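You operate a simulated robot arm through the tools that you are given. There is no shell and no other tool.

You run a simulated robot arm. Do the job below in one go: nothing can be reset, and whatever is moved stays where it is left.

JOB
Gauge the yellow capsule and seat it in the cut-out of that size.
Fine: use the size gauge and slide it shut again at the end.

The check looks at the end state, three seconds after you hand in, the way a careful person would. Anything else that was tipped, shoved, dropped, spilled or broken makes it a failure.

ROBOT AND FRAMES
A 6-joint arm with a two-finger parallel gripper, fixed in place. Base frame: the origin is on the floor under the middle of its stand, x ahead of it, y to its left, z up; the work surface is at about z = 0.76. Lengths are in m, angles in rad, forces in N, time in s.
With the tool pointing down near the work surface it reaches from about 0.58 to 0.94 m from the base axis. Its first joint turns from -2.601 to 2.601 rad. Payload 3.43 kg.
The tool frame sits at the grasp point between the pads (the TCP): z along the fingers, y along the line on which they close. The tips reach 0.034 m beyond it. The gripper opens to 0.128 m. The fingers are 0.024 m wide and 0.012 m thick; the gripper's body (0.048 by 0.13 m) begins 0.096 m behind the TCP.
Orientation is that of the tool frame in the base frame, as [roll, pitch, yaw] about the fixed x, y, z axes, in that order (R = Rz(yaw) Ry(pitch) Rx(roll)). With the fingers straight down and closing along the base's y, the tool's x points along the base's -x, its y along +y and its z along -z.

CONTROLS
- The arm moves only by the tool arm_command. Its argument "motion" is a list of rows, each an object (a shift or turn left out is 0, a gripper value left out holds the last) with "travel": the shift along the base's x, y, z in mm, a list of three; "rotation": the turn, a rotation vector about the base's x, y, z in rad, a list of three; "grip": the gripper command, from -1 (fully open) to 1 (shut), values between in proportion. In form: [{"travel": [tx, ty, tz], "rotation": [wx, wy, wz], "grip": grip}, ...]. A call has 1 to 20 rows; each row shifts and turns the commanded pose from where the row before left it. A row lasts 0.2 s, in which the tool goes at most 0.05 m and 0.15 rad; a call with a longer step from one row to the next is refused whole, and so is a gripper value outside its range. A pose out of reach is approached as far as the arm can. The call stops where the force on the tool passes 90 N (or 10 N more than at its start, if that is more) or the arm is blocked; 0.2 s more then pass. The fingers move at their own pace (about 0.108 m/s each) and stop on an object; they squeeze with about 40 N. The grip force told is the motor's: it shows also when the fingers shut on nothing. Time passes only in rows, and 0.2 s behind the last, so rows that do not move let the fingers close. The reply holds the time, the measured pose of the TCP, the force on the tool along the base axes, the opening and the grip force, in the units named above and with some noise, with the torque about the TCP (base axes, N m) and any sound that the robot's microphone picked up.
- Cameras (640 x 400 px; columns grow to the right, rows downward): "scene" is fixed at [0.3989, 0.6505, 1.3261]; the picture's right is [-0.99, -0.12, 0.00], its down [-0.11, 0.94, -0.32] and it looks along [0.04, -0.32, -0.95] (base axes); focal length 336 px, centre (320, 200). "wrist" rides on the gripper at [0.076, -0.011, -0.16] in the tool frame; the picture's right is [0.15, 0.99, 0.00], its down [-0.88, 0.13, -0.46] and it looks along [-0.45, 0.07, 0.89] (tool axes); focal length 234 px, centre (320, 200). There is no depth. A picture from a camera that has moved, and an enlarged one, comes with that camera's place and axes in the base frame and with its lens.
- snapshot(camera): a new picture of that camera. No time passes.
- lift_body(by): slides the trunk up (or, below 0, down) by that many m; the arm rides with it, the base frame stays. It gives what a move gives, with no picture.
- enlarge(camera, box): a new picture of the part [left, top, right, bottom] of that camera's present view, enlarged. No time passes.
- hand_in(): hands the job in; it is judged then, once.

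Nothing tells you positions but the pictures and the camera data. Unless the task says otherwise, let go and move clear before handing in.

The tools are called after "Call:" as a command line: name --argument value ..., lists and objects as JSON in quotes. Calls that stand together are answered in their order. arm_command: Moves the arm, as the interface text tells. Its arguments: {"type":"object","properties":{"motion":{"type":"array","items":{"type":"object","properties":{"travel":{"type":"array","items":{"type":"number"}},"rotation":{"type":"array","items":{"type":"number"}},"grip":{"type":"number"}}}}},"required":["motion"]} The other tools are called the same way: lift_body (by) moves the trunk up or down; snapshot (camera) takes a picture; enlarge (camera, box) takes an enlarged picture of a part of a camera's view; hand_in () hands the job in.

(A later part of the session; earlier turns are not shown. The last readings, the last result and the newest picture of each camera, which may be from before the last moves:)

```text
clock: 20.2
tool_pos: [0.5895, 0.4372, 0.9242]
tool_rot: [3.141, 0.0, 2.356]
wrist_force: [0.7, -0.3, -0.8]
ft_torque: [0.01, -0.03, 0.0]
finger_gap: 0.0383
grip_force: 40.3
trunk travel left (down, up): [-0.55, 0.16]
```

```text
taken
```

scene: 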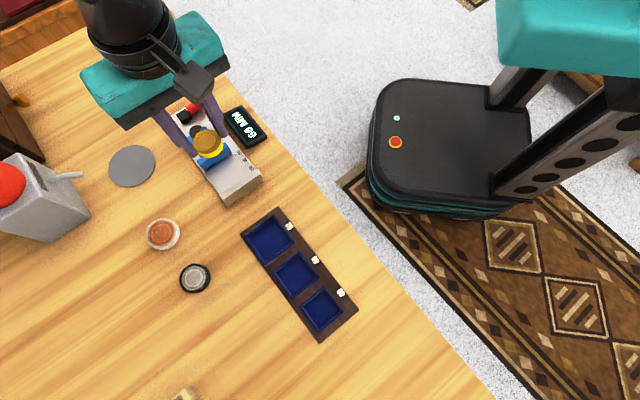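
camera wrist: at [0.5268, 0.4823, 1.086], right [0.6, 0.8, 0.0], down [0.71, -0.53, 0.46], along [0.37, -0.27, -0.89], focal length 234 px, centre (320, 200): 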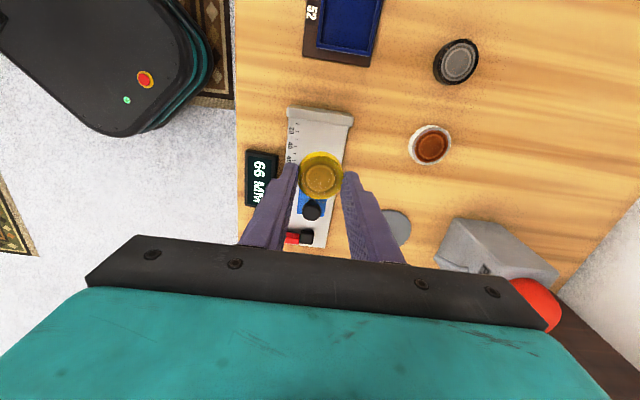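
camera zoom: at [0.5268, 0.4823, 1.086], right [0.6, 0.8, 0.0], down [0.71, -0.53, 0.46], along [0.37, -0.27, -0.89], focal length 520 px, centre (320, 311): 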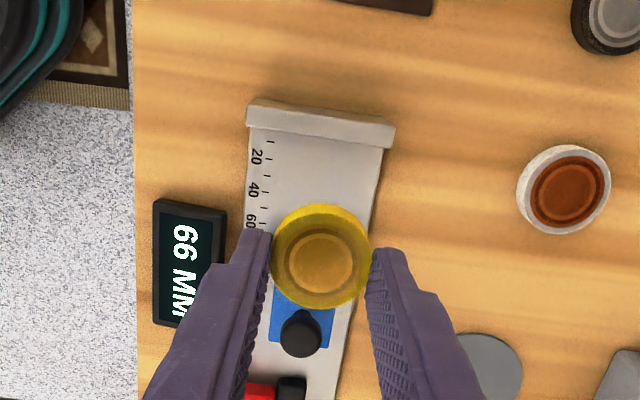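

The capsule hangs right over the gap centre (TCP ≈ 0.588, 0.436). I'll lower to just above the base plate and inspect clearance to both jaws.

Call:
arm_command --motion '[{"travel": [0, 0, -25], "grip": 1}, {"travel": [0, 0, -25], "grip": 1}, {"travel": [0, 0, -25], "grip": 1}, {"travel": [0, 0, -20], "grip": 1}, {"travel": [0, 0, 0], "grip": 1}]'

Call:
enlarge --camera "wrist" --box '[240, 60, 400, 240]'

Call:
enlarge --camera "scene" --box '[170, 110, 290, 220]'

```text
clock: 21.4
tool_pos: [0.5902, 0.4365, 0.8312]
tool_rot: [-3.141, -0.001, 2.356]
wrist_force: [-0.5, 0.3, 0.1]
ft_torque: [0.01, 0.01, 0.01]
finger_gap: 0.0382
grip_force: 39.5
trunk travel left (down, up): [-0.55, 0.16]
```

```text
2.22 times, centred on (320, 150) of wrist
camera zoom: at [0.5267, 0.4823, 0.9914], right [0.6, 0.8, 0.0], down [0.71, -0.53, 0.46], along [0.37, -0.27, -0.89], focal length 520 px, centre (320, 311)
```

zoom: 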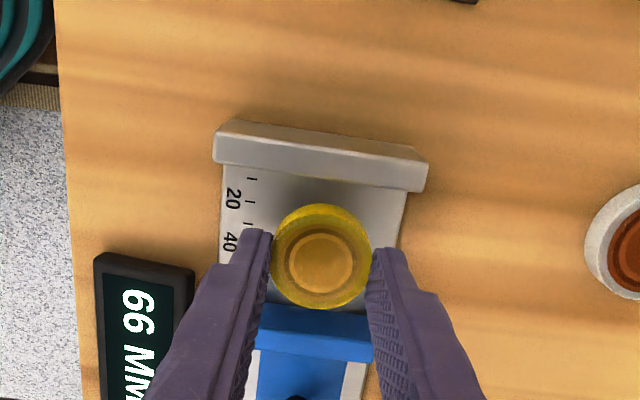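

```text
3.64 times, centred on (230, 165) of scene
camera zoom: at [0.3989, 0.6505, 1.3261], right [-0.99, -0.12, 0.0], down [-0.11, 0.94, -0.32], along [0.04, -0.32, -0.95], focal length 1222 px, centre (647, 327)
```

zoom: 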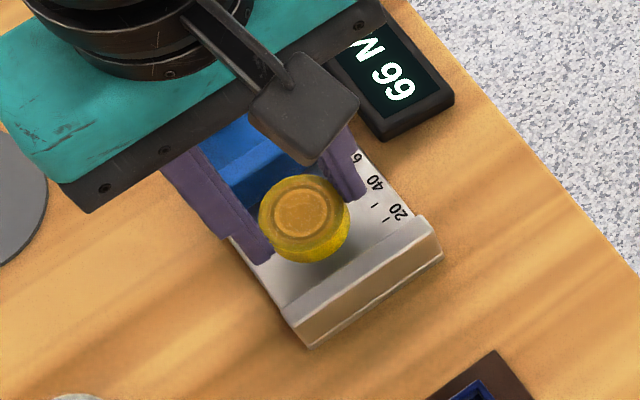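

The capsule is clear of both jaws. I'll lower in small steps watching the vertical force for contact with the base plate.

Call:
arm_command --motion '[{"travel": [0, 0, -7], "grip": 1}, {"travel": [0, 0, -5], "grip": 1}, {"travel": [0, 0, 0], "grip": 1}]'

Call:
enlarge --camera "scene" --box '[190, 130, 280, 220]'

```text
clock: 22.2
tool_pos: [0.5902, 0.4363, 0.8187]
tool_rot: [3.14, 0.0, 2.356]
wrist_force: [-1.9, 0.4, -1.3]
ft_torque: [0.0, 0.03, 0.03]
finger_gap: 0.038
grip_force: 39.7
trunk travel left (down, up): [-0.55, 0.16]
```

```text
4.44 times, centred on (235, 175) of scene
camera zoom: at [0.3989, 0.6505, 1.3261], right [-0.99, -0.12, 0.0], down [-0.11, 0.94, -0.32], along [0.04, -0.32, -0.95], focal length 1493 px, centre (698, 311)
```

zoom: 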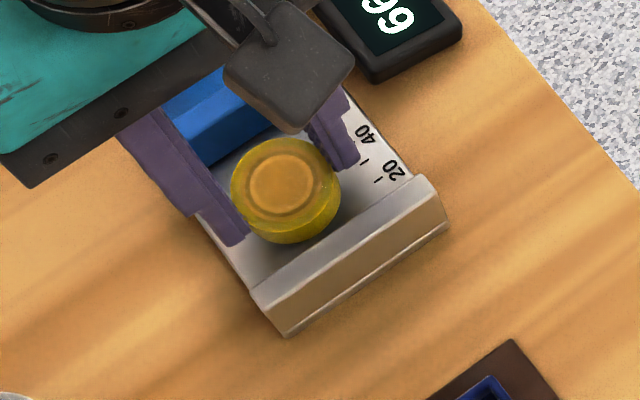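

Call:
arm_command --motion '[{"travel": [0, 0, -2], "grip": 1}, {"travel": [0, 0, 0], "grip": 1}]'

```text
clock: 22.8
tool_pos: [0.59, 0.4361, 0.8168]
tool_rot: [-3.141, 0.002, 2.356]
wrist_force: [-0.3, 0.8, -0.5]
ft_torque: [-0.02, 0.0, -0.02]
finger_gap: 0.0384
grip_force: 39.6
trunk travel left (down, up): [-0.55, 0.16]
```

No contact yet; the capsule bottom is about 0.776 m. I'll continue down in small steps.

Call:
arm_command --motion '[{"travel": [0, 0, -2], "grip": 1}, {"travel": [0, 0, 0], "grip": 1}]'

Call:
arm_command --motion '[{"travel": [0, 0, -1.5], "grip": 1}, {"travel": [0, 0, 0], "grip": 1}]'

```text
clock: 23.4
tool_pos: [0.5909, 0.4358, 0.8135]
tool_rot: [3.141, 0.0, 2.356]
wrist_force: [-0.7, 0.5, -0.3]
ft_torque: [-0.02, 0.01, -0.03]
finger_gap: 0.0383
grip_force: 39.7
trunk travel left (down, up): [-0.55, 0.16]
```

```text
clock: 24.0
tool_pos: [0.5903, 0.4355, 0.8128]
tool_rot: [-3.141, 0.001, 2.354]
wrist_force: [-0.9, 0.2, 0.4]
ft_torque: [-0.03, 0.01, 0.01]
finger_gap: 0.0379
grip_force: 39.7
trunk travel left (down, up): [-0.55, 0.16]
```

Still free. Continuing down slowly.

Call:
arm_command --motion '[{"travel": [0, 0, -1.5], "grip": 1}, {"travel": [0, 0, 0], "grip": 1}]'

Call:
enlarge --camera "wrist" --box '[240, 60, 400, 240]'

Call:
enlarge --camera "scene" --box '[210, 140, 270, 200]'

```text
clock: 24.6
tool_pos: [0.5911, 0.4348, 0.8116]
tool_rot: [-3.141, 0.001, 2.355]
wrist_force: [-0.3, 0.3, -0.2]
ft_torque: [-0.01, -0.01, -0.01]
finger_gap: 0.0382
grip_force: 40.1
trunk travel left (down, up): [-0.55, 0.16]
```

```text
2.22 times, centred on (320, 150) of wrist
camera zoom: at [0.5275, 0.4806, 0.9721], right [0.6, 0.8, 0.0], down [0.71, -0.53, 0.46], along [0.37, -0.27, -0.89], focal length 520 px, centre (320, 311)
```

zoom: 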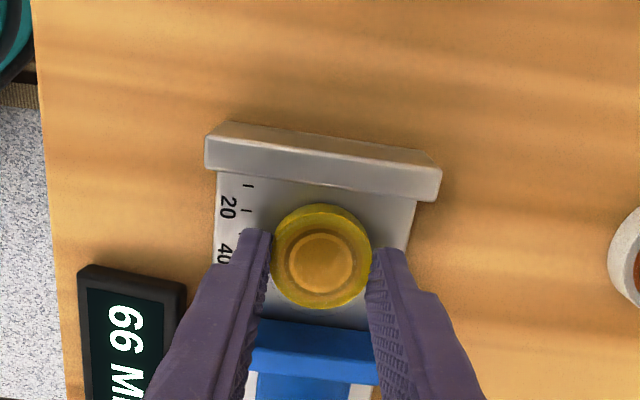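

```text
6.67 times, centred on (240, 170) of scene
camera zoom: at [0.3989, 0.6505, 1.3261], right [-0.99, -0.12, 0.0], down [-0.11, 0.94, -0.32], along [0.04, -0.32, -0.95], focal length 2239 px, centre (853, 400)
```

zoom: 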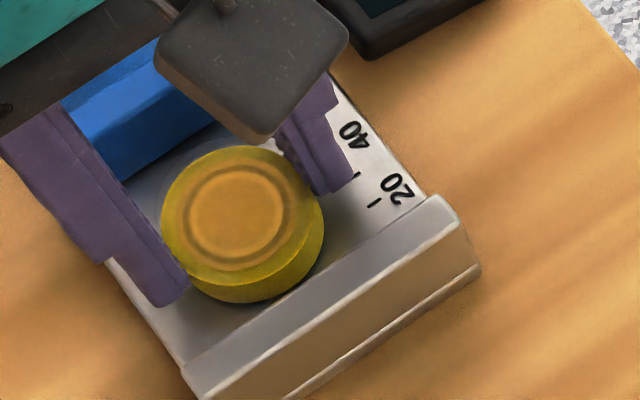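

The seam at the jaw's foot suggests the base plate is only ~6 mm thick. I'll keep lowering in 1.5 mm steps.

Call:
arm_command --motion '[{"travel": [0, 0, -1.5], "grip": 1}, {"travel": [0, 0, 0], "grip": 1}]'

Call:
arm_command --motion '[{"travel": [0, 0, -1.5], "grip": 1}, {"travel": [0, 0, 0], "grip": 1}]'

```text
clock: 25.2
tool_pos: [0.5895, 0.4348, 0.8103]
tool_rot: [-3.141, -0.001, 2.357]
wrist_force: [0.4, -0.3, -0.5]
ft_torque: [0.01, -0.04, 0.0]
finger_gap: 0.0383
grip_force: 40.5
trunk travel left (down, up): [-0.55, 0.16]
```

```text
clock: 25.8
tool_pos: [0.5895, 0.4343, 0.8095]
tool_rot: [3.141, 0.0, 2.355]
wrist_force: [0.0, -0.4, -1.3]
ft_torque: [-0.03, 0.01, -0.01]
finger_gap: 0.0382
grip_force: 39.8
trunk travel left (down, up): [-0.55, 0.16]
```

Call:
arm_command --motion '[{"travel": [0, 0, -1.5], "grip": 1}, {"travel": [0, 0, 0], "grip": 1}]'

Call:
arm_command --motion '[{"travel": [0, 0, -1.5], "grip": 1}, {"travel": [0, 0, 0], "grip": 1}]'

```text
clock: 26.4
tool_pos: [0.59, 0.4337, 0.8086]
tool_rot: [3.137, -0.001, 2.357]
wrist_force: [1.7, -0.2, 15.3]
ft_torque: [-0.03, 0.05, -0.01]
finger_gap: 0.038
grip_force: 40.0
trunk travel left (down, up): [-0.55, 0.16]
```

```text
clock: 27.0
tool_pos: [0.5891, 0.4349, 0.8066]
tool_rot: [3.137, -0.002, 2.357]
wrist_force: [6.3, 2.5, 24.3]
ft_torque: [0.04, -0.13, -0.01]
finger_gap: 0.0382
grip_force: 40.1
trunk travel left (down, up): [-0.55, 0.16]
```

Contact: about 24 N at TCP z ≈ 0.807. I'll ease up 2 mm, open slightly, and back straight up.

Call:
arm_command --motion '[{"travel": [0, 0, 1.8], "grip": 1}, {"travel": [0, 0, 0], "grip": 0.3}, {"travel": [0, 0, 0], "grip": 0.15}, {"travel": [0, 0, 0], "grip": 0.15}]'

Call:
enlarge --camera "wrist" --box '[240, 60, 400, 240]'

```text
clock: 28.0
tool_pos: [0.5893, 0.4348, 0.8078]
tool_rot: [-3.142, 0.0, 2.356]
wrist_force: [0.6, -0.1, 0.4]
ft_torque: [-0.02, -0.02, 0.0]
finger_gap: 0.0546
grip_force: 0.1
trunk travel left (down, up): [-0.55, 0.16]
```

```text
2.22 times, centred on (320, 150) of wrist
camera zoom: at [0.527, 0.4805, 0.9678], right [0.6, 0.8, 0.0], down [0.71, -0.53, 0.46], along [0.37, -0.27, -0.89], focal length 520 px, centre (320, 311)
```

zoom: 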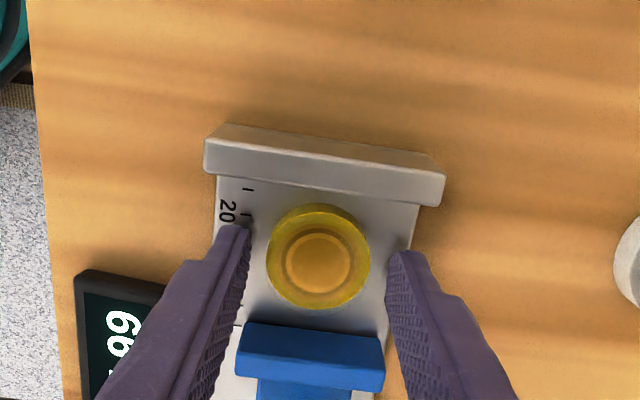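

The capsule rests on the base between the jaws. I'll lift clear and return above the knob.

Call:
arm_command --motion '[{"travel": [0, 0, 15], "grip": 0.15}, {"travel": [0, 0, 30], "grip": 0.15}, {"travel": [0, 0, 20], "grip": 0.15}, {"travel": [21, -20, 0], "grip": 0.15}, {"travel": [21, -20, 0], "grip": 0.15}, {"travel": [20.4, -19.7, 0], "grip": 0.15}, {"travel": [0, 0, 0], "grip": 0.15}]'

Call:
enlarge --camera "wrist" --box '[240, 60, 400, 240]'

Call:
enlarge --camera "scene" --box '[170, 90, 290, 210]'

```text
clock: 29.6
tool_pos: [0.6534, 0.376, 0.8732]
tool_rot: [3.141, 0.001, 2.357]
wrist_force: [0.3, 0.1, 0.8]
ft_torque: [-0.02, 0.01, -0.01]
finger_gap: 0.0543
grip_force: 0.1
trunk travel left (down, up): [-0.55, 0.16]
```

```text
2.22 times, centred on (320, 150) of wrist
camera zoom: at [0.5898, 0.4218, 1.0331], right [0.6, 0.8, 0.0], down [0.71, -0.53, 0.46], along [0.37, -0.27, -0.89], focal length 520 px, centre (320, 311)
```

zoom: 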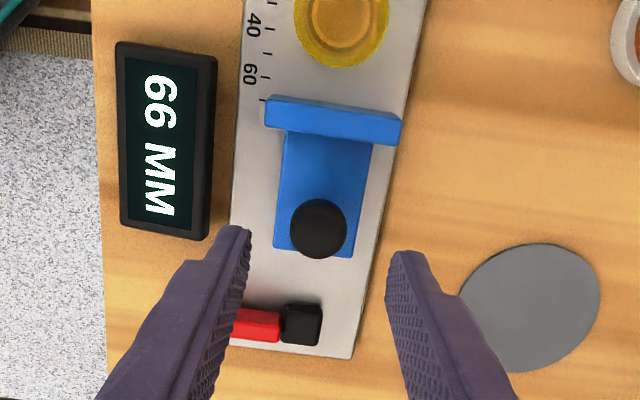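

```text
3.33 times, centred on (230, 150) of scene
camera zoom: at [0.3989, 0.6505, 1.3261], right [-0.99, -0.12, 0.0], down [-0.11, 0.94, -0.32], along [0.04, -0.32, -0.95], focal length 1120 px, centre (620, 367)
```

zoom: 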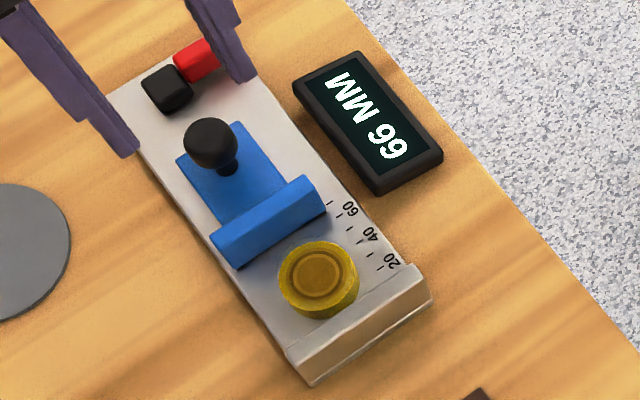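

The knob is at (0.6505, 0.376) under the tool. Descending and gripping it.

Call:
arm_command --motion '[{"travel": [-0.4, -0.6, -15], "grip": 0.15}, {"travel": [0, 0, -15], "grip": 0.15}, {"travel": [0, 0, -13], "grip": 0.15}, {"travel": [0, 0, 0], "grip": 0.4}, {"travel": [0, 0, 0], "grip": 0.7}, {"travel": [0, 0, 0], "grip": 1}, {"travel": [0, 0, 0], "grip": 1}]'

Call:
enlarge --camera "wrist" --box '[240, 60, 400, 240]'

```text
clock: 31.2
tool_pos: [0.6507, 0.3754, 0.8301]
tool_rot: [3.14, -0.001, 2.356]
wrist_force: [2.5, 2.3, 1.3]
ft_torque: [0.08, -0.07, 0.02]
finger_gap: 0.025
grip_force: 45.3
trunk travel left (down, up): [-0.55, 0.16]
```

```text
2.22 times, centred on (320, 150) of wrist
camera zoom: at [0.5887, 0.4213, 0.9905], right [0.6, 0.8, 0.0], down [0.71, -0.53, 0.46], along [0.37, -0.27, -0.89], focal length 520 px, centre (320, 311)
```

zoom: 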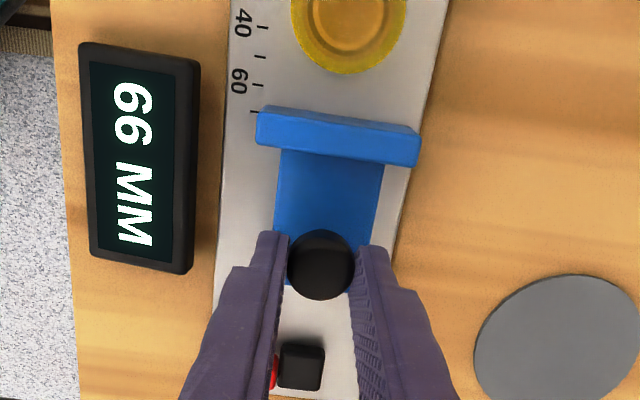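

The knob is gripped. I'll slide it toward the capsule by about 20 mm and check.

Call:
arm_command --motion '[{"travel": [-3.5, 3.5, 0], "grip": 1}, {"travel": [-3.5, 3.5, 0], "grip": 1}, {"travel": [-3.5, 3.5, 0], "grip": 1}, {"travel": [-3.5, 3.5, 0], "grip": 1}, {"travel": [0, 0, 0], "grip": 1}]'

Call:
enlarge --camera "wrist" --box '[200, 30, 420, 210]'

```text
clock: 32.4
tool_pos: [0.6375, 0.3887, 0.8304]
tool_rot: [-3.14, 0.0, 2.356]
wrist_force: [0.7, 0.1, 1.8]
ft_torque: [-0.1, -0.11, 0.01]
finger_gap: 0.0254
grip_force: 45.1
trunk travel left (down, up): [-0.55, 0.16]
```

```text
2.22 times, centred on (310, 120) of wrist
camera zoom: at [0.5753, 0.4349, 0.9905], right [0.6, 0.8, 0.0], down [0.71, -0.53, 0.46], along [0.37, -0.27, -0.89], focal length 520 px, centre (342, 378)
```

zoom: 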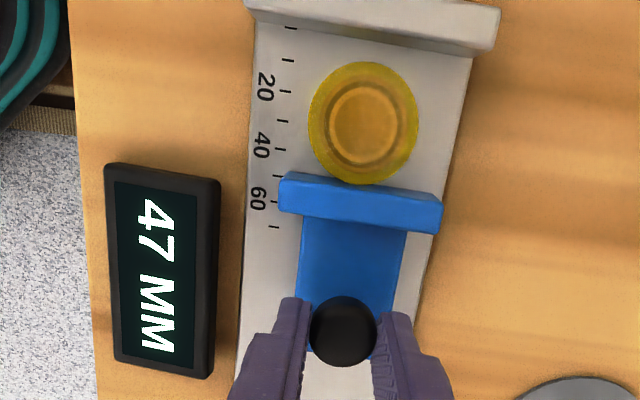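

Reading 47 MM with the blue jaw just at the capsule. I'll continue in small steps until it's snug.

Call:
arm_command --motion '[{"travel": [-1.4, 1.4, 0], "grip": 1}, {"travel": [-1.4, 1.4, 0], "grip": 1}, {"travel": [0, 0, 0], "grip": 1}]'

Call:
enlarge --camera "wrist" --box '[200, 30, 420, 210]'

```text
clock: 33.2
tool_pos: [0.6357, 0.3917, 0.8303]
tool_rot: [3.139, 0.0, 2.356]
wrist_force: [2.8, 0.7, 10.7]
ft_torque: [0.1, 0.01, 0.02]
finger_gap: 0.025
grip_force: 44.9
trunk travel left (down, up): [-0.55, 0.16]
```

```text
2.22 times, centred on (310, 120) of wrist
camera zoom: at [0.5722, 0.4376, 0.9905], right [0.6, 0.8, 0.0], down [0.71, -0.53, 0.46], along [0.37, -0.27, -0.89], focal length 520 px, centre (342, 378)
```

zoom: 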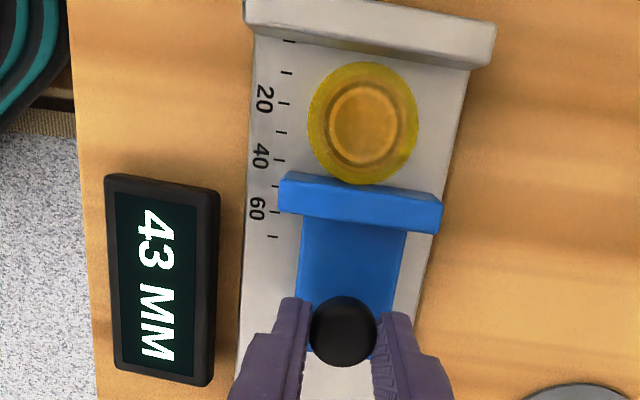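

43 MM and the capsule is moving with the jaw. Continuing.

Call:
arm_command --motion '[{"travel": [-1.2, 1.2, 0], "grip": 1}, {"travel": [-1.2, 1.2, 0], "grip": 1}, {"travel": [0, 0, 0], "grip": 1}]'

Call:
enlarge --camera "wrist" --box '[200, 30, 420, 210]'

```text
clock: 34.0
tool_pos: [0.6317, 0.3945, 0.8306]
tool_rot: [3.14, 0.001, 2.354]
wrist_force: [8.0, -0.5, 18.4]
ft_torque: [0.54, 0.31, 0.01]
finger_gap: 0.0253
grip_force: 44.7
trunk travel left (down, up): [-0.55, 0.16]
```

```text
2.22 times, centred on (310, 120) of wrist
camera zoom: at [0.5697, 0.4399, 0.9904], right [0.6, 0.8, 0.0], down [0.71, -0.53, 0.46], along [0.37, -0.27, -0.89], focal length 520 px, centre (342, 378)
```

zoom: 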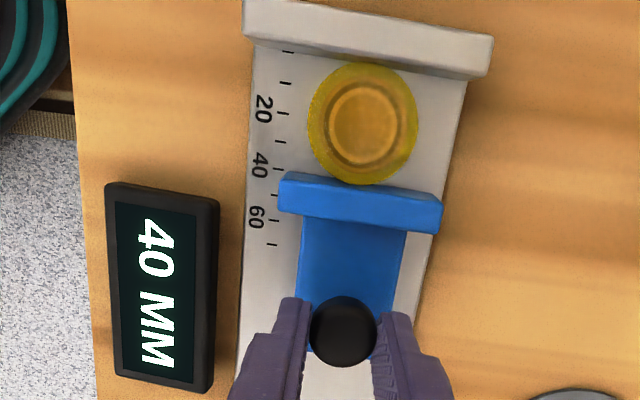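

40 MM with resistance beginning. One more small nudge to confirm it's firm.

Call:
arm_command --motion '[{"travel": [-0.7, 0.7, 1], "grip": 1}, {"travel": [0, 0, 0], "grip": 1}]'

Call:
enlarge --camera "wrist" --box '[200, 30, 420, 210]'

```text
clock: 34.6
tool_pos: [0.6329, 0.3936, 0.8307]
tool_rot: [3.14, 0.001, 2.356]
wrist_force: [13.6, -2.5, 7.3]
ft_torque: [0.15, -0.32, -0.08]
finger_gap: 0.0252
grip_force: 45.0
trunk travel left (down, up): [-0.55, 0.16]
```

```text
2.22 times, centred on (310, 120) of wrist
camera zoom: at [0.5697, 0.4404, 0.9903], right [0.6, 0.8, 0.0], down [0.71, -0.53, 0.46], along [0.37, -0.27, -0.89], focal length 520 px, centre (342, 378)
```

zoom: 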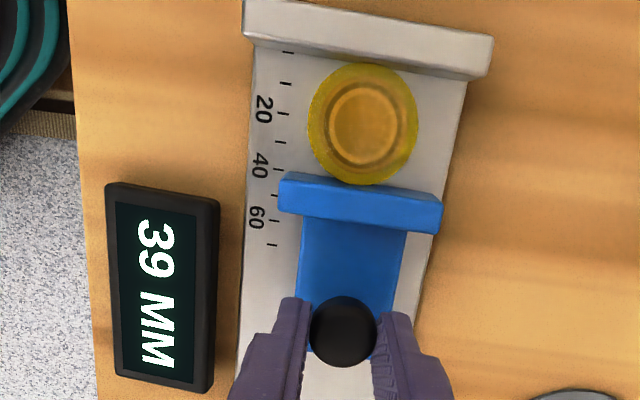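

Call:
arm_command --motion '[{"travel": [-0.8, 0.8, 0], "grip": 1}, {"travel": [0, 0, 0], "grip": 1}]'

Call:
enlarge --camera "wrist" --box '[200, 30, 420, 210]'

Call:
snapshot --camera "scene"

```text
clock: 35.2
tool_pos: [0.6321, 0.3931, 0.8293]
tool_rot: [3.141, 0.0, 2.353]
wrist_force: [17.1, -7.1, 6.4]
ft_torque: [-0.18, -0.42, 0.0]
finger_gap: 0.0255
grip_force: 44.5
trunk travel left (down, up): [-0.55, 0.16]
```

```text
2.22 times, centred on (310, 120) of wrist
camera zoom: at [0.5697, 0.4406, 0.9903], right [0.6, 0.8, 0.0], down [0.71, -0.53, 0.46], along [0.37, -0.27, -0.89], focal length 520 px, centre (342, 378)
```

zoom: 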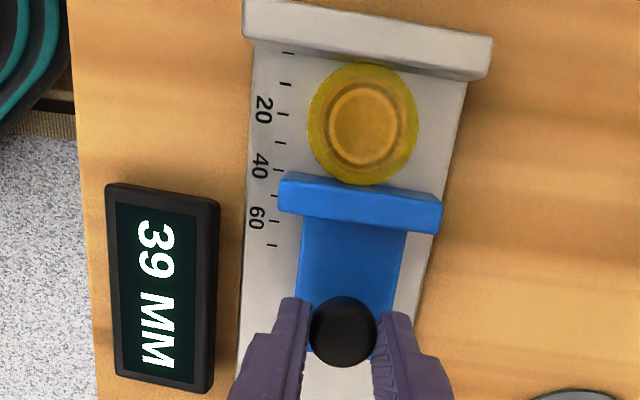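

```text
taken
```

scene: 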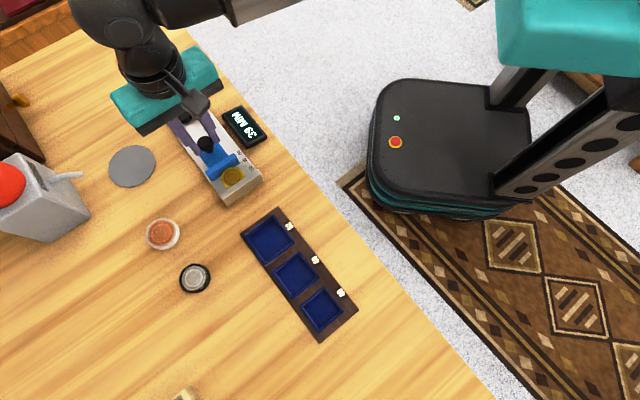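

The gauge reads a firm 39 MM (force building, no further travel), so the capsule belongs in the 40 cut-out. Next I'll slide the jaw open again to about 62 mm to free the capsule.

Call:
arm_command --motion '[{"travel": [2, -2, 0], "grip": 1}, {"travel": [3, -3, 0], "grip": 1}, {"travel": [4, -4, 0], "grip": 1}, {"travel": [4, -4, 0], "grip": 1}, {"travel": [4, -4, 0], "grip": 1}, {"travel": [1, -1, 0], "grip": 1}, {"travel": [0, 0, 0], "grip": 1}]'

Call:
enlarge --camera "wrist" --box '[200, 30, 420, 210]'

```text
clock: 36.8
tool_pos: [0.6482, 0.3776, 0.8293]
tool_rot: [-3.139, 0.001, 2.356]
wrist_force: [-6.2, -6.2, -8.3]
ft_torque: [0.67, 0.97, -0.06]
finger_gap: 0.0251
grip_force: 44.8
trunk travel left (down, up): [-0.55, 0.16]
```

```text
2.22 times, centred on (310, 120) of wrist
camera zoom: at [0.5876, 0.4233, 0.9905], right [0.6, 0.8, 0.0], down [0.72, -0.53, 0.46], along [0.36, -0.27, -0.89], focal length 520 px, centre (342, 378)
```

zoom: 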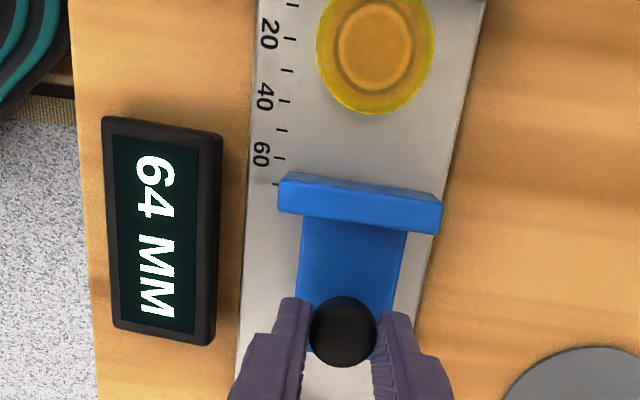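

64 MM open. Release the knob, rise, and look at where the capsule sits.

Call:
arm_command --motion '[{"travel": [0, 0, 0], "grip": 0.3}, {"travel": [0, 0, 0], "grip": 0.1}, {"travel": [0, 0, 15], "grip": 0.1}, {"travel": [0, 0, 25], "grip": 0.1}, {"travel": [-17, 17, 10], "grip": 0.1}, {"travel": [-17, 17, 0], "grip": 0.1}, {"travel": [-17, 17, 0], "grip": 0.1}, {"travel": [-17, 17, 0], "grip": 0.1}, {"travel": [0, 0, 0], "grip": 0.1}]'

Call:
enlarge --camera "wrist" --box '[240, 60, 400, 240]'

Call:
enlarge --camera "scene" --box '[170, 100, 290, 220]'

```text
clock: 38.8
tool_pos: [0.5817, 0.447, 0.8822]
tool_rot: [-3.14, 0.001, 2.357]
wrist_force: [0.3, 0.0, -0.5]
ft_torque: [-0.01, -0.03, 0.01]
finger_gap: 0.0578
grip_force: 0.1
trunk travel left (down, up): [-0.55, 0.16]
```

```text
2.22 times, centred on (320, 150) of wrist
camera zoom: at [0.5179, 0.4927, 1.0425], right [0.6, 0.8, 0.0], down [0.71, -0.53, 0.46], along [0.37, -0.27, -0.89], focal length 520 px, centre (320, 311)
```

zoom: 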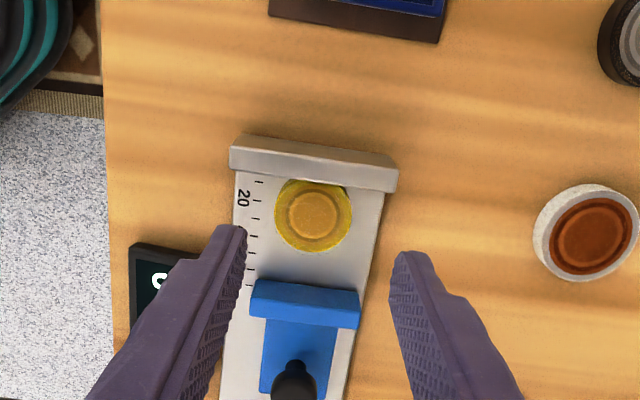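

```text
3.33 times, centred on (230, 160) of scene
camera zoom: at [0.3989, 0.6505, 1.3261], right [-0.99, -0.12, 0.0], down [-0.11, 0.94, -0.32], along [0.04, -0.32, -0.95], focal length 1120 px, centre (620, 333)
```

zoom: 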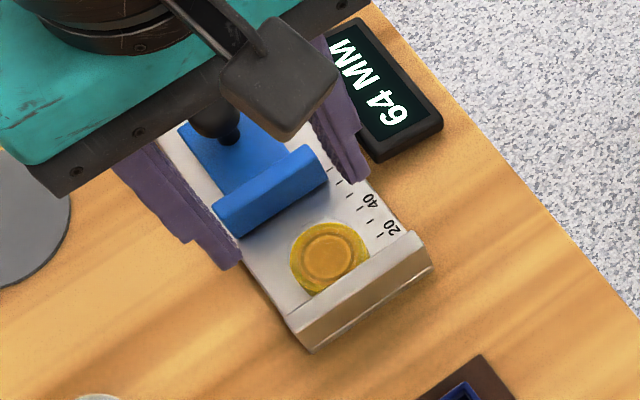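

The capsule sits against the fixed jaw, centre about (0.579, 0.443). I'll align with a slight offset away from the fixed jaw and descend around it.

Call:
arm_command --motion '[{"travel": [0.9, -5, -10], "grip": 0.1}, {"travel": [0, 0, -20], "grip": 0.1}, {"travel": [0, 0, -15], "grip": 0.1}, {"travel": [0, 0, 0], "grip": 0.1}]'

Call:
enlarge --camera "wrist" --box '[240, 80, 400, 240]'

Call:
enlarge --camera "scene" --box '[190, 130, 280, 220]'

```text
clock: 39.8
tool_pos: [0.5837, 0.4426, 0.836]
tool_rot: [3.142, -0.001, 2.356]
wrist_force: [1.0, 0.3, 0.1]
ft_torque: [0.01, -0.02, 0.03]
finger_gap: 0.0575
grip_force: 0.1
trunk travel left (down, up): [-0.55, 0.16]
```

```text
2.50 times, centred on (320, 160) of wrist
camera zoom: at [0.5207, 0.4886, 0.9962], right [0.6, 0.8, 0.0], down [0.71, -0.53, 0.46], along [0.37, -0.27, -0.89], focal length 585 px, centre (320, 300)
```

zoom: 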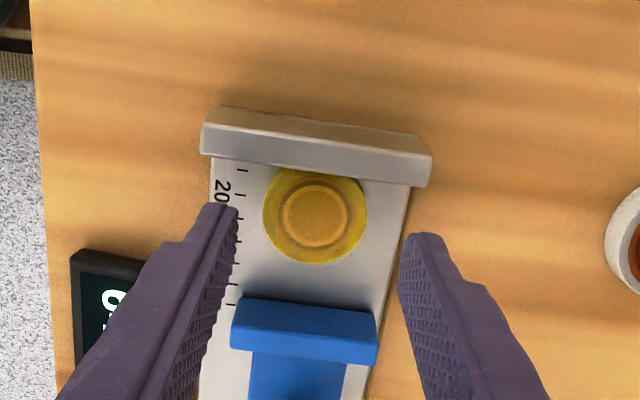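

```text
4.44 times, centred on (235, 175) of scene
camera zoom: at [0.3989, 0.6505, 1.3261], right [-0.99, -0.12, 0.0], down [-0.11, 0.94, -0.32], along [0.04, -0.32, -0.95], focal length 1493 px, centre (698, 311)
```

zoom: 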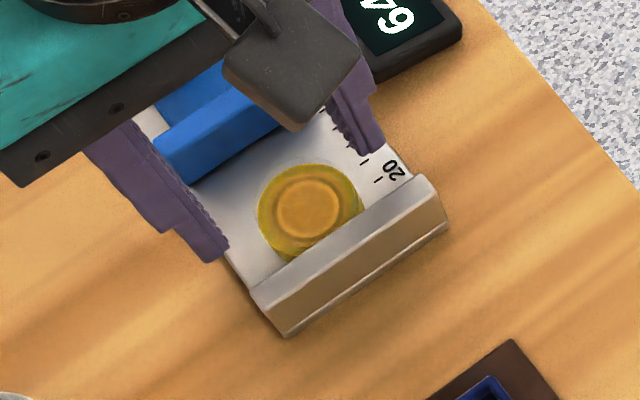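

Aligned within 3 mm; small correction, then down to grip height.

Call:
arm_command --motion '[{"travel": [-2.4, -0.4, -10], "grip": 0.1}, {"travel": [0, 0, -10], "grip": 0.1}, {"travel": [0, 0, -7], "grip": 0.1}, {"travel": [0, 0, 0], "grip": 0.1}]'

Call:
enlarge --camera "wrist" --box '[240, 80, 400, 240]'

```text
clock: 40.8
tool_pos: [0.5792, 0.4401, 0.8091]
tool_rot: [3.141, 0.001, 2.357]
wrist_force: [0.1, 0.2, -0.2]
ft_torque: [-0.02, 0.04, 0.0]
finger_gap: 0.0574
grip_force: 0.0
trunk travel left (down, up): [-0.55, 0.16]
```

```text
2.50 times, centred on (320, 160) of wrist
camera zoom: at [0.517, 0.4873, 0.9692], right [0.6, 0.8, 0.0], down [0.71, -0.53, 0.46], along [0.37, -0.27, -0.89], focal length 585 px, centre (320, 300)
```

zoom: 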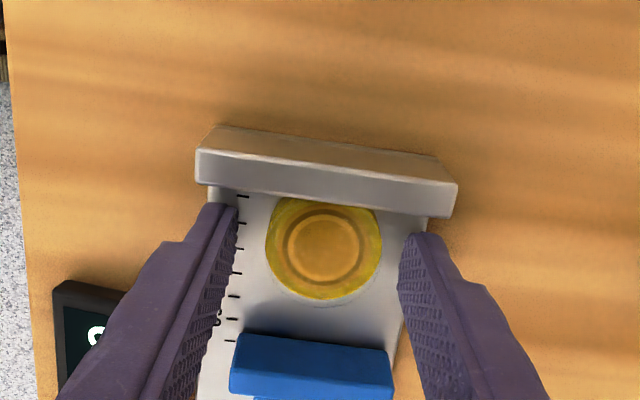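

Fingers are on both sides of the capsule and clear of the jaws. Closing.

Call:
arm_command --motion '[{"travel": [0.7, 0.7, 0], "grip": 0.25}, {"travel": [0, 0, 0], "grip": 0.35}, {"travel": [0, 0, 0], "grip": 0.45}, {"travel": [0, 0, 0], "grip": 1}, {"travel": [0, 0, 0], "grip": 1}]'

Call:
enlarge --camera "wrist" --box '[240, 80, 400, 240]'

```text
clock: 42.0
tool_pos: [0.5799, 0.4404, 0.8092]
tool_rot: [3.141, 0.001, 2.356]
wrist_force: [-0.1, 1.0, -0.1]
ft_torque: [-0.05, 0.03, -0.03]
finger_gap: 0.0383
grip_force: 40.0
trunk travel left (down, up): [-0.55, 0.16]
```

```text
2.50 times, centred on (320, 160) of wrist
camera zoom: at [0.5177, 0.4878, 0.9692], right [0.6, 0.8, 0.0], down [0.71, -0.53, 0.46], along [0.37, -0.27, -0.89], focal length 585 px, centre (320, 300)
```

zoom: 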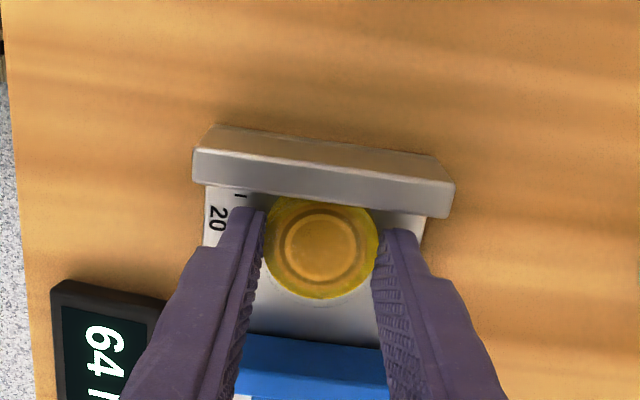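

Gripped at 38.3 mm. I'll ease it off the fixed jaw and lift, and at the same time re-examine the 40 cut-out with the scene camera.

Call:
arm_command --motion '[{"travel": [1.4, -1.4, 4], "grip": 1}, {"travel": [0, 0, 15], "grip": 1}, {"travel": [0, 0, 25], "grip": 1}, {"travel": [0, 0, 30], "grip": 1}, {"travel": [0, 0, 0], "grip": 1}]'

Call:
enlarge --camera "wrist" --box '[240, 60, 400, 240]'

Call:
enlarge --camera "scene" --box '[290, 275, 355, 340]'

Call:
enlarge --camera "scene" --box '[160, 90, 290, 220]'

```text
clock: 43.2
tool_pos: [0.5802, 0.4384, 0.881]
tool_rot: [-3.141, -0.001, 2.357]
wrist_force: [-0.1, -0.6, -0.4]
ft_torque: [0.02, 0.0, 0.02]
finger_gap: 0.0383
grip_force: 39.9
trunk travel left (down, up): [-0.55, 0.16]
```

```text
2.22 times, centred on (320, 150) of wrist
camera zoom: at [0.5177, 0.4849, 1.0416], right [0.6, 0.8, 0.0], down [0.71, -0.53, 0.46], along [0.37, -0.27, -0.89], focal length 520 px, centre (320, 311)
```

zoom: 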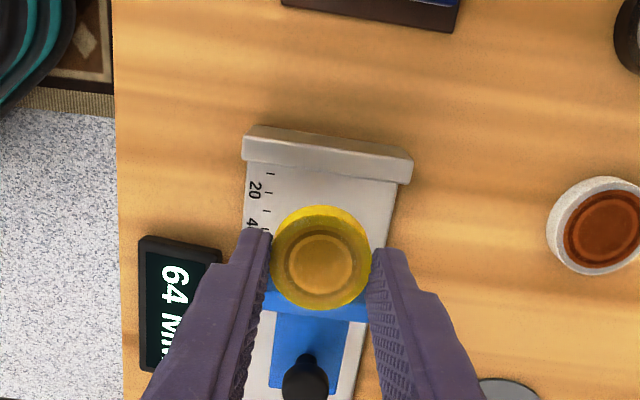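

```text
6.15 times, centred on (322, 308) of scene
camera zoom: at [0.3989, 0.6505, 1.3261], right [-0.99, -0.12, 0.0], down [-0.11, 0.94, -0.32], along [0.04, -0.32, -0.95], focal length 2067 px, centre (305, -462)
```

zoom: 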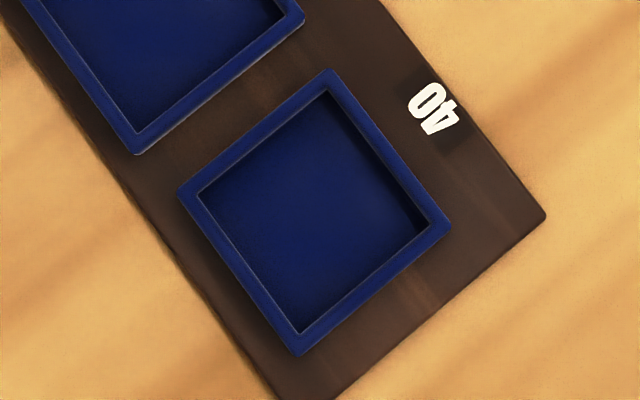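

```text
3.08 times, centred on (225, 155) of scene
camera zoom: at [0.3989, 0.6505, 1.3261], right [-0.99, -0.12, 0.0], down [-0.11, 0.94, -0.32], along [0.04, -0.32, -0.95], focal length 1034 px, centre (612, 338)
```

zoom: 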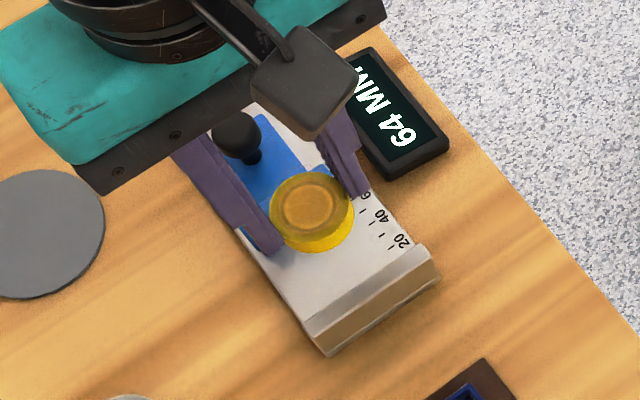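

The 40 cut-out's opening is centred near (0.3977, 0.6422) and measures about 42.5 mm inside. I'll raise and swing the capsule toward that side, stopping off to the side to view the rim obliquely.

Call:
arm_command --motion '[{"travel": [0, 0, 40], "grip": 1}, {"travel": [-7.4, 32.6, 5], "grip": 1}, {"travel": [-7.4, 32.6, 0], "grip": 1}, {"travel": [-7.4, 32.6, 0], "grip": 1}, {"travel": [-7.4, 32.6, 0], "grip": 1}, {"travel": [-7.4, 32.6, 0], "grip": 1}, {"travel": [-7.4, 32.6, 0], "grip": 1}, {"travel": [-7.4, 32.6, 0], "grip": 1}, {"travel": [-7.4, 32.6, 0], "grip": 1}, {"travel": [0, 0, -20], "grip": 1}, {"travel": [0, 0, 0], "grip": 1}]'

Call:
snapshot --camera "wrist"

```text
clock: 45.6
tool_pos: [0.5202, 0.6989, 0.9064]
tool_rot: [-3.141, 0.0, 2.356]
wrist_force: [0.4, 0.7, -0.8]
ft_torque: [0.01, 0.0, -0.02]
finger_gap: 0.0385
grip_force: 40.2
trunk travel left (down, up): [-0.55, 0.16]
```

```text
taken
camera wrist: at [0.4577, 0.7447, 1.067], right [0.6, 0.8, 0.0], down [0.71, -0.53, 0.46], along [0.37, -0.27, -0.89], focal length 234 px, centre (320, 200)
```

wrist: 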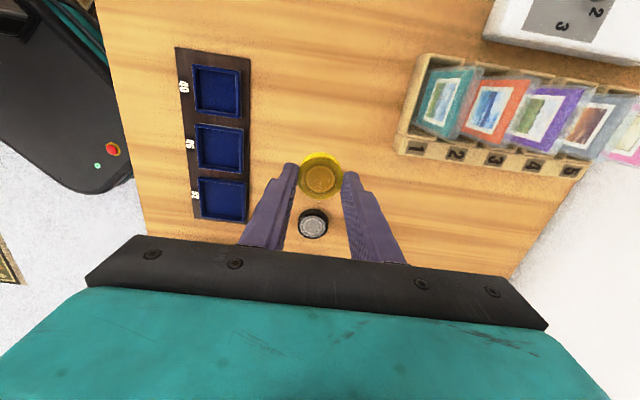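

Call:
enlarge --camera "wrist" --box '[180, 50, 255, 130]'

Call:
enlarge --camera "wrist" --box '[170, 40, 260, 225]'

```text
5.00 times, centred on (218, 90) of wrist
camera zoom: at [0.4577, 0.7447, 1.067], right [0.6, 0.8, 0.0], down [0.71, -0.53, 0.46], along [0.37, -0.27, -0.89], focal length 1171 px, centre (832, 750)
```

zoom: 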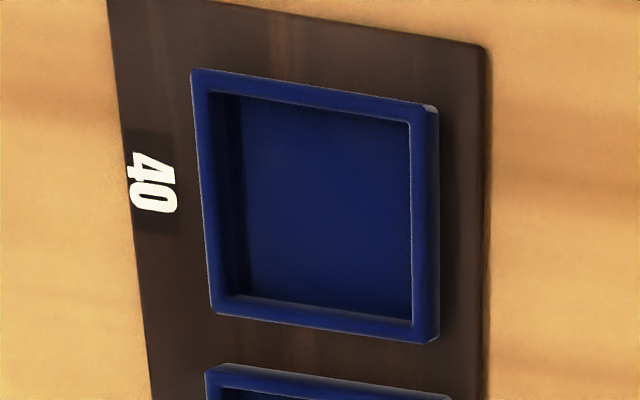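

```text
2.16 times, centred on (215, 132) of wrist
camera zoom: at [0.4577, 0.7447, 1.067], right [0.6, 0.8, 0.0], down [0.71, -0.53, 0.46], along [0.37, -0.27, -0.89], focal length 506 px, centre (547, 346)
```

zoom: 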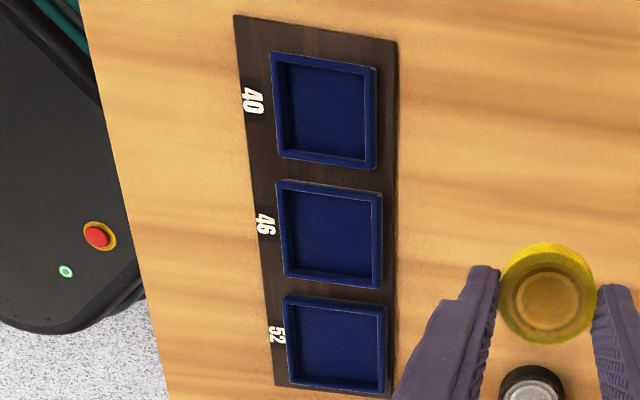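

The rim top is at about z ≈ 0.773 and the pocket roughly 10 mm deep; the capsule (13 mm tall) is gripped about 8 mm above its bottom, so it can enter ~6 mm before the fingers meet the rim. I'll measure the capsule's offset in the grip.

Call:
enlarge --camera "wrist" --box '[285, 145, 355, 210]'

```text
6.15 times, centred on (320, 178) of wrist
camera zoom: at [0.4577, 0.7447, 1.067], right [0.6, 0.8, 0.0], down [0.71, -0.53, 0.46], along [0.37, -0.27, -0.89], focal length 1441 px, centre (320, 338)
```

zoom: 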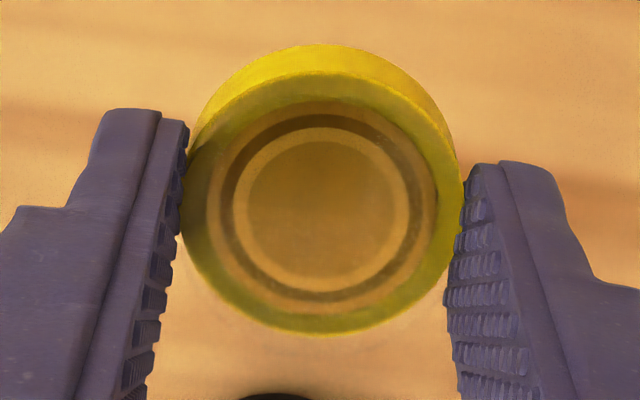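

The capsule is centred in the grip to within ~0.6 mm. Moving directly above the 40 cut-out (target ≈ 0.398, 0.6415).

Call:
arm_command --motion '[{"travel": [-30.4, -14.4, 0], "grip": 1}, {"travel": [-30.4, -14.4, 0], "grip": 1}, {"travel": [-30.4, -14.4, 0], "grip": 1}, {"travel": [-30.3, -14.4, 0], "grip": 1}, {"travel": [0, 0, -25], "grip": 1}, {"travel": [0, 0, -15], "grip": 1}, {"travel": [0, 0, 0], "grip": 1}]'

Call:
snapshot --camera "wrist"

Call:
enlarge --camera "wrist" --box '[260, 90, 380, 220]'

Call:
snapshot --camera "scene"

```text
clock: 47.2
tool_pos: [0.4008, 0.6432, 0.8679]
tool_rot: [3.141, 0.002, 2.356]
wrist_force: [0.7, 1.0, -0.6]
ft_torque: [-0.03, 0.01, 0.01]
finger_gap: 0.0386
grip_force: 39.7
trunk travel left (down, up): [-0.55, 0.16]
```

```text
taken
camera wrist: at [0.3378, 0.6892, 1.0279], right [0.6, 0.8, 0.0], down [0.71, -0.53, 0.46], along [0.37, -0.27, -0.89], focal length 234 px, centre (320, 200)
```

wrist: 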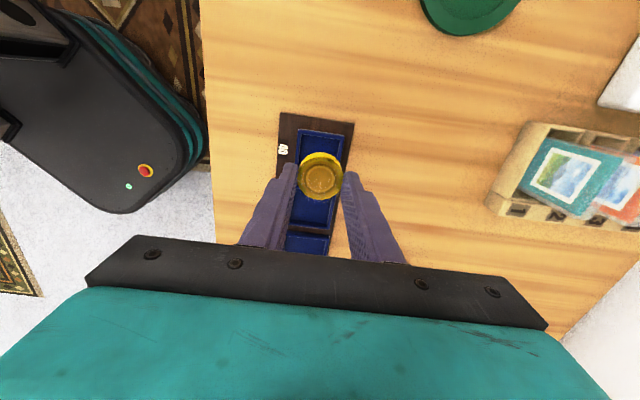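

```text
3.08 times, centred on (320, 155) of wrist
camera zoom: at [0.3378, 0.6892, 1.0279], right [0.6, 0.8, 0.0], down [0.71, -0.53, 0.46], along [0.37, -0.27, -0.89], focal length 720 px, centre (320, 338)
```

zoom: 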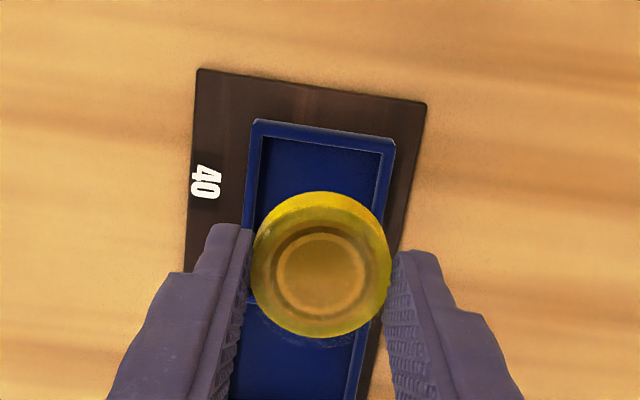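

```text
taken
```

scene: 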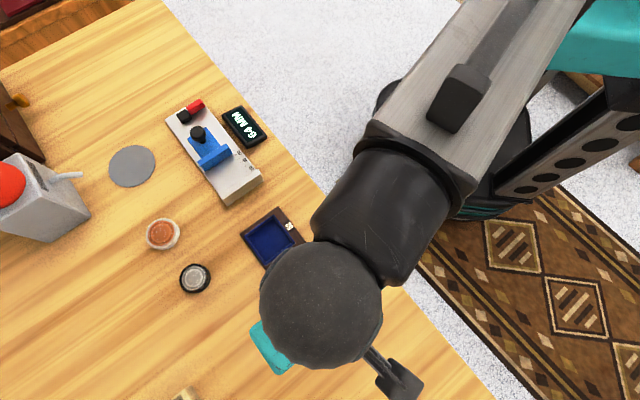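

The arm blocks the scene view, but the wrist view shows the pocket's near corners, giving its centre at about (0.398, 0.642); the capsule is ~1.5 mm off. Correct and lower to just above the rim.

Call:
arm_command --motion '[{"travel": [-1.4, -1.7, -15], "grip": 1}, {"travel": [0, 0, -15], "grip": 1}, {"travel": [0, 0, -12], "grip": 1}, {"travel": [0, 0, 0], "grip": 1}]'

Call:
enlarge --camera "wrist" --box '[260, 90, 380, 220]'

```text
clock: 48.2
tool_pos: [0.3982, 0.6398, 0.8238]
tool_rot: [-3.141, 0.0, 2.356]
wrist_force: [0.4, -0.1, 0.0]
ft_torque: [-0.03, 0.02, 0.04]
finger_gap: 0.0389
grip_force: 39.4
trunk travel left (down, up): [-0.55, 0.16]
```

```text
3.08 times, centred on (320, 155) of wrist
camera zoom: at [0.3364, 0.6864, 0.9844], right [0.6, 0.8, 0.0], down [0.71, -0.53, 0.46], along [0.37, -0.27, -0.89], focal length 720 px, centre (320, 338)
```

zoom: 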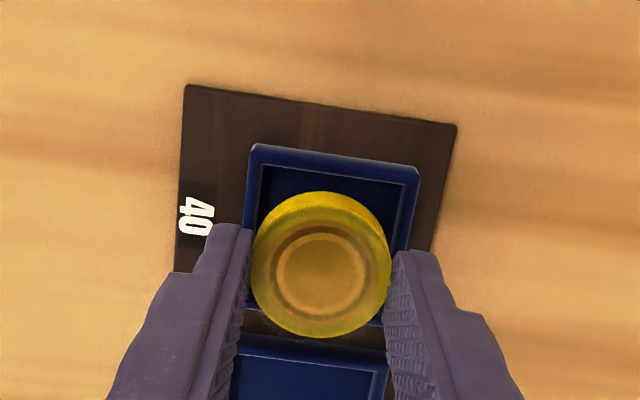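

The capsule is within ~0.6 mm of the pocket centre and just above the rim. I'll enter the pocket in small steps, watching forces.

Call:
arm_command --motion '[{"travel": [0, 0.6, -3], "grip": 1}, {"travel": [0, 0, -3], "grip": 1}, {"travel": [0, 0, -2], "grip": 1}, {"travel": [0, 0, 0], "grip": 1}]'

Call:
enlarge --camera "wrist" --box '[260, 90, 380, 220]'

```text
clock: 49.2
tool_pos: [0.4004, 0.64, 0.8166]
tool_rot: [-3.141, -0.001, 2.356]
wrist_force: [-1.1, -0.5, 0.1]
ft_torque: [-0.02, 0.0, -0.01]
finger_gap: 0.0391
grip_force: 39.5
trunk travel left (down, up): [-0.55, 0.16]
```

```text
3.08 times, centred on (320, 155) of wrist
camera zoom: at [0.337, 0.687, 0.9773], right [0.6, 0.8, 0.0], down [0.71, -0.53, 0.46], along [0.37, -0.27, -0.89], focal length 720 px, centre (320, 338)
```

zoom: 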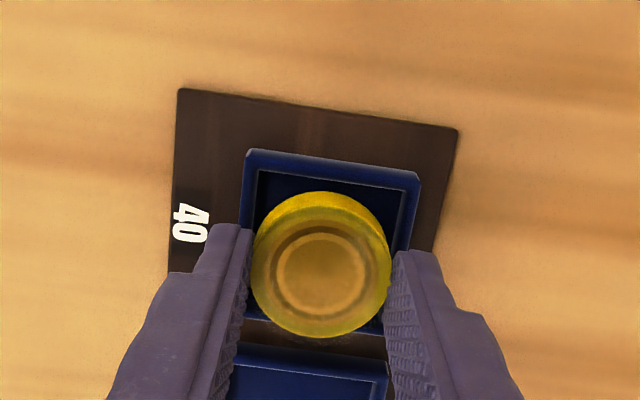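

Still free, and well centred. Continuing down with a sub-millimetre correction.

Call:
arm_command --motion '[{"travel": [-0.7, 0.2, -2], "grip": 1}, {"travel": [0, 0, -2], "grip": 1}, {"travel": [0, 0, 0], "grip": 1}]'

Call:
enlarge --camera "wrist" --box '[260, 90, 380, 220]'

```text
clock: 50.0
tool_pos: [0.3973, 0.6414, 0.8134]
tool_rot: [3.141, 0.0, 2.357]
wrist_force: [-0.1, 0.1, 0.0]
ft_torque: [-0.01, 0.02, -0.02]
finger_gap: 0.0387
grip_force: 40.0
trunk travel left (down, up): [-0.55, 0.16]
```

```text
3.08 times, centred on (320, 155) of wrist
camera zoom: at [0.3352, 0.687, 0.9738], right [0.6, 0.8, 0.0], down [0.71, -0.53, 0.46], along [0.37, -0.27, -0.89], focal length 720 px, centre (320, 338)
```

zoom: 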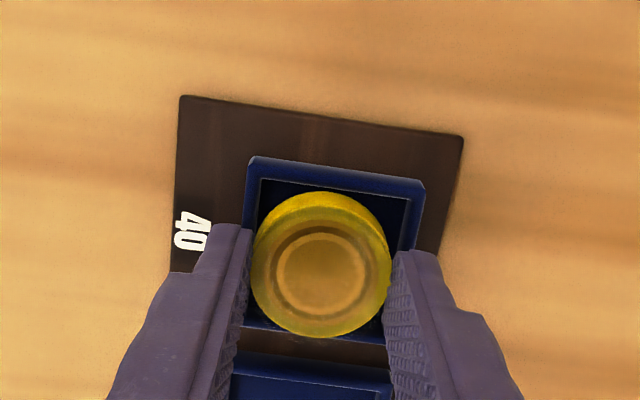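

The capsule bottom is level with the rim top and inside the opening, about 0.8 mm off in x. I'll correct that and lower a little more.

Call:
arm_command --motion '[{"travel": [0.7, 0, 0], "grip": 1}, {"travel": [0, 0, -1.5], "grip": 1}, {"travel": [0, 0, 0], "grip": 1}]'

Call:
enlarge --camera "wrist" --box '[270, 110, 370, 200]'

```text
clock: 50.8
tool_pos: [0.3994, 0.6404, 0.8107]
tool_rot: [-3.141, 0.001, 2.355]
wrist_force: [-0.3, -0.1, -0.8]
ft_torque: [0.0, 0.0, -0.02]
finger_gap: 0.0386
grip_force: 39.4
trunk travel left (down, up): [-0.55, 0.16]
```

```text
4.44 times, centred on (320, 155) of wrist
camera zoom: at [0.3362, 0.6875, 0.9716], right [0.6, 0.8, 0.0], down [0.71, -0.53, 0.46], along [0.37, -0.27, -0.89], focal length 1041 px, centre (320, 400)
```

zoom: 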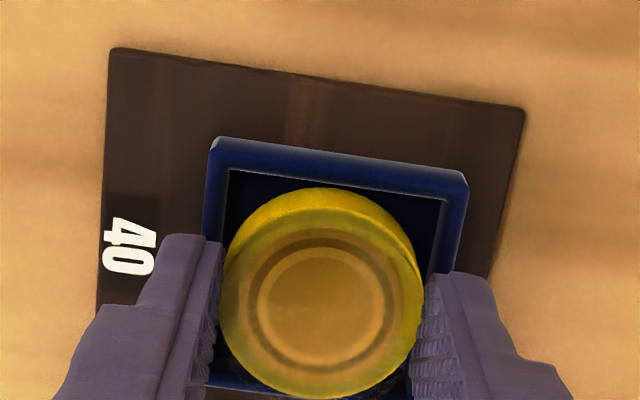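

No contact force, and the capsule is now inside the rim with visible clearance. One more small step, then release.

Call:
arm_command --motion '[{"travel": [0, 0, -1.5], "grip": 1}, {"travel": [0, 0, 0], "grip": 1}]'

Call:
enlarge --camera "wrist" --box '[270, 110, 370, 200]'

```text
clock: 51.4
tool_pos: [0.4002, 0.6413, 0.8102]
tool_rot: [-3.141, -0.001, 2.357]
wrist_force: [-0.1, 0.3, -0.7]
ft_torque: [-0.04, 0.0, 0.0]
finger_gap: 0.0385
grip_force: 40.2
trunk travel left (down, up): [-0.55, 0.16]
```

```text
4.44 times, centred on (320, 155) of wrist
camera zoom: at [0.3363, 0.688, 0.9705], right [0.6, 0.8, 0.0], down [0.71, -0.53, 0.46], along [0.37, -0.27, -0.89], focal length 1041 px, centre (320, 400)
```

zoom: 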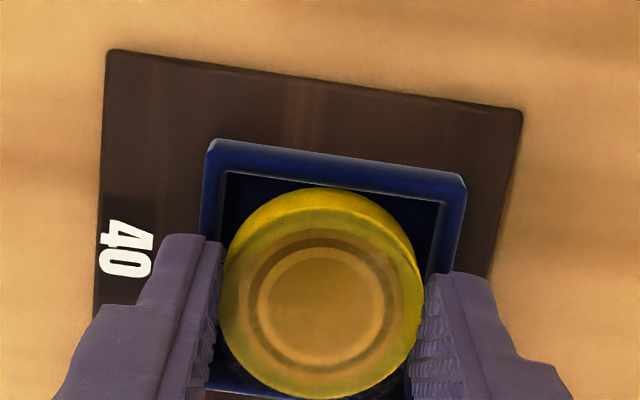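

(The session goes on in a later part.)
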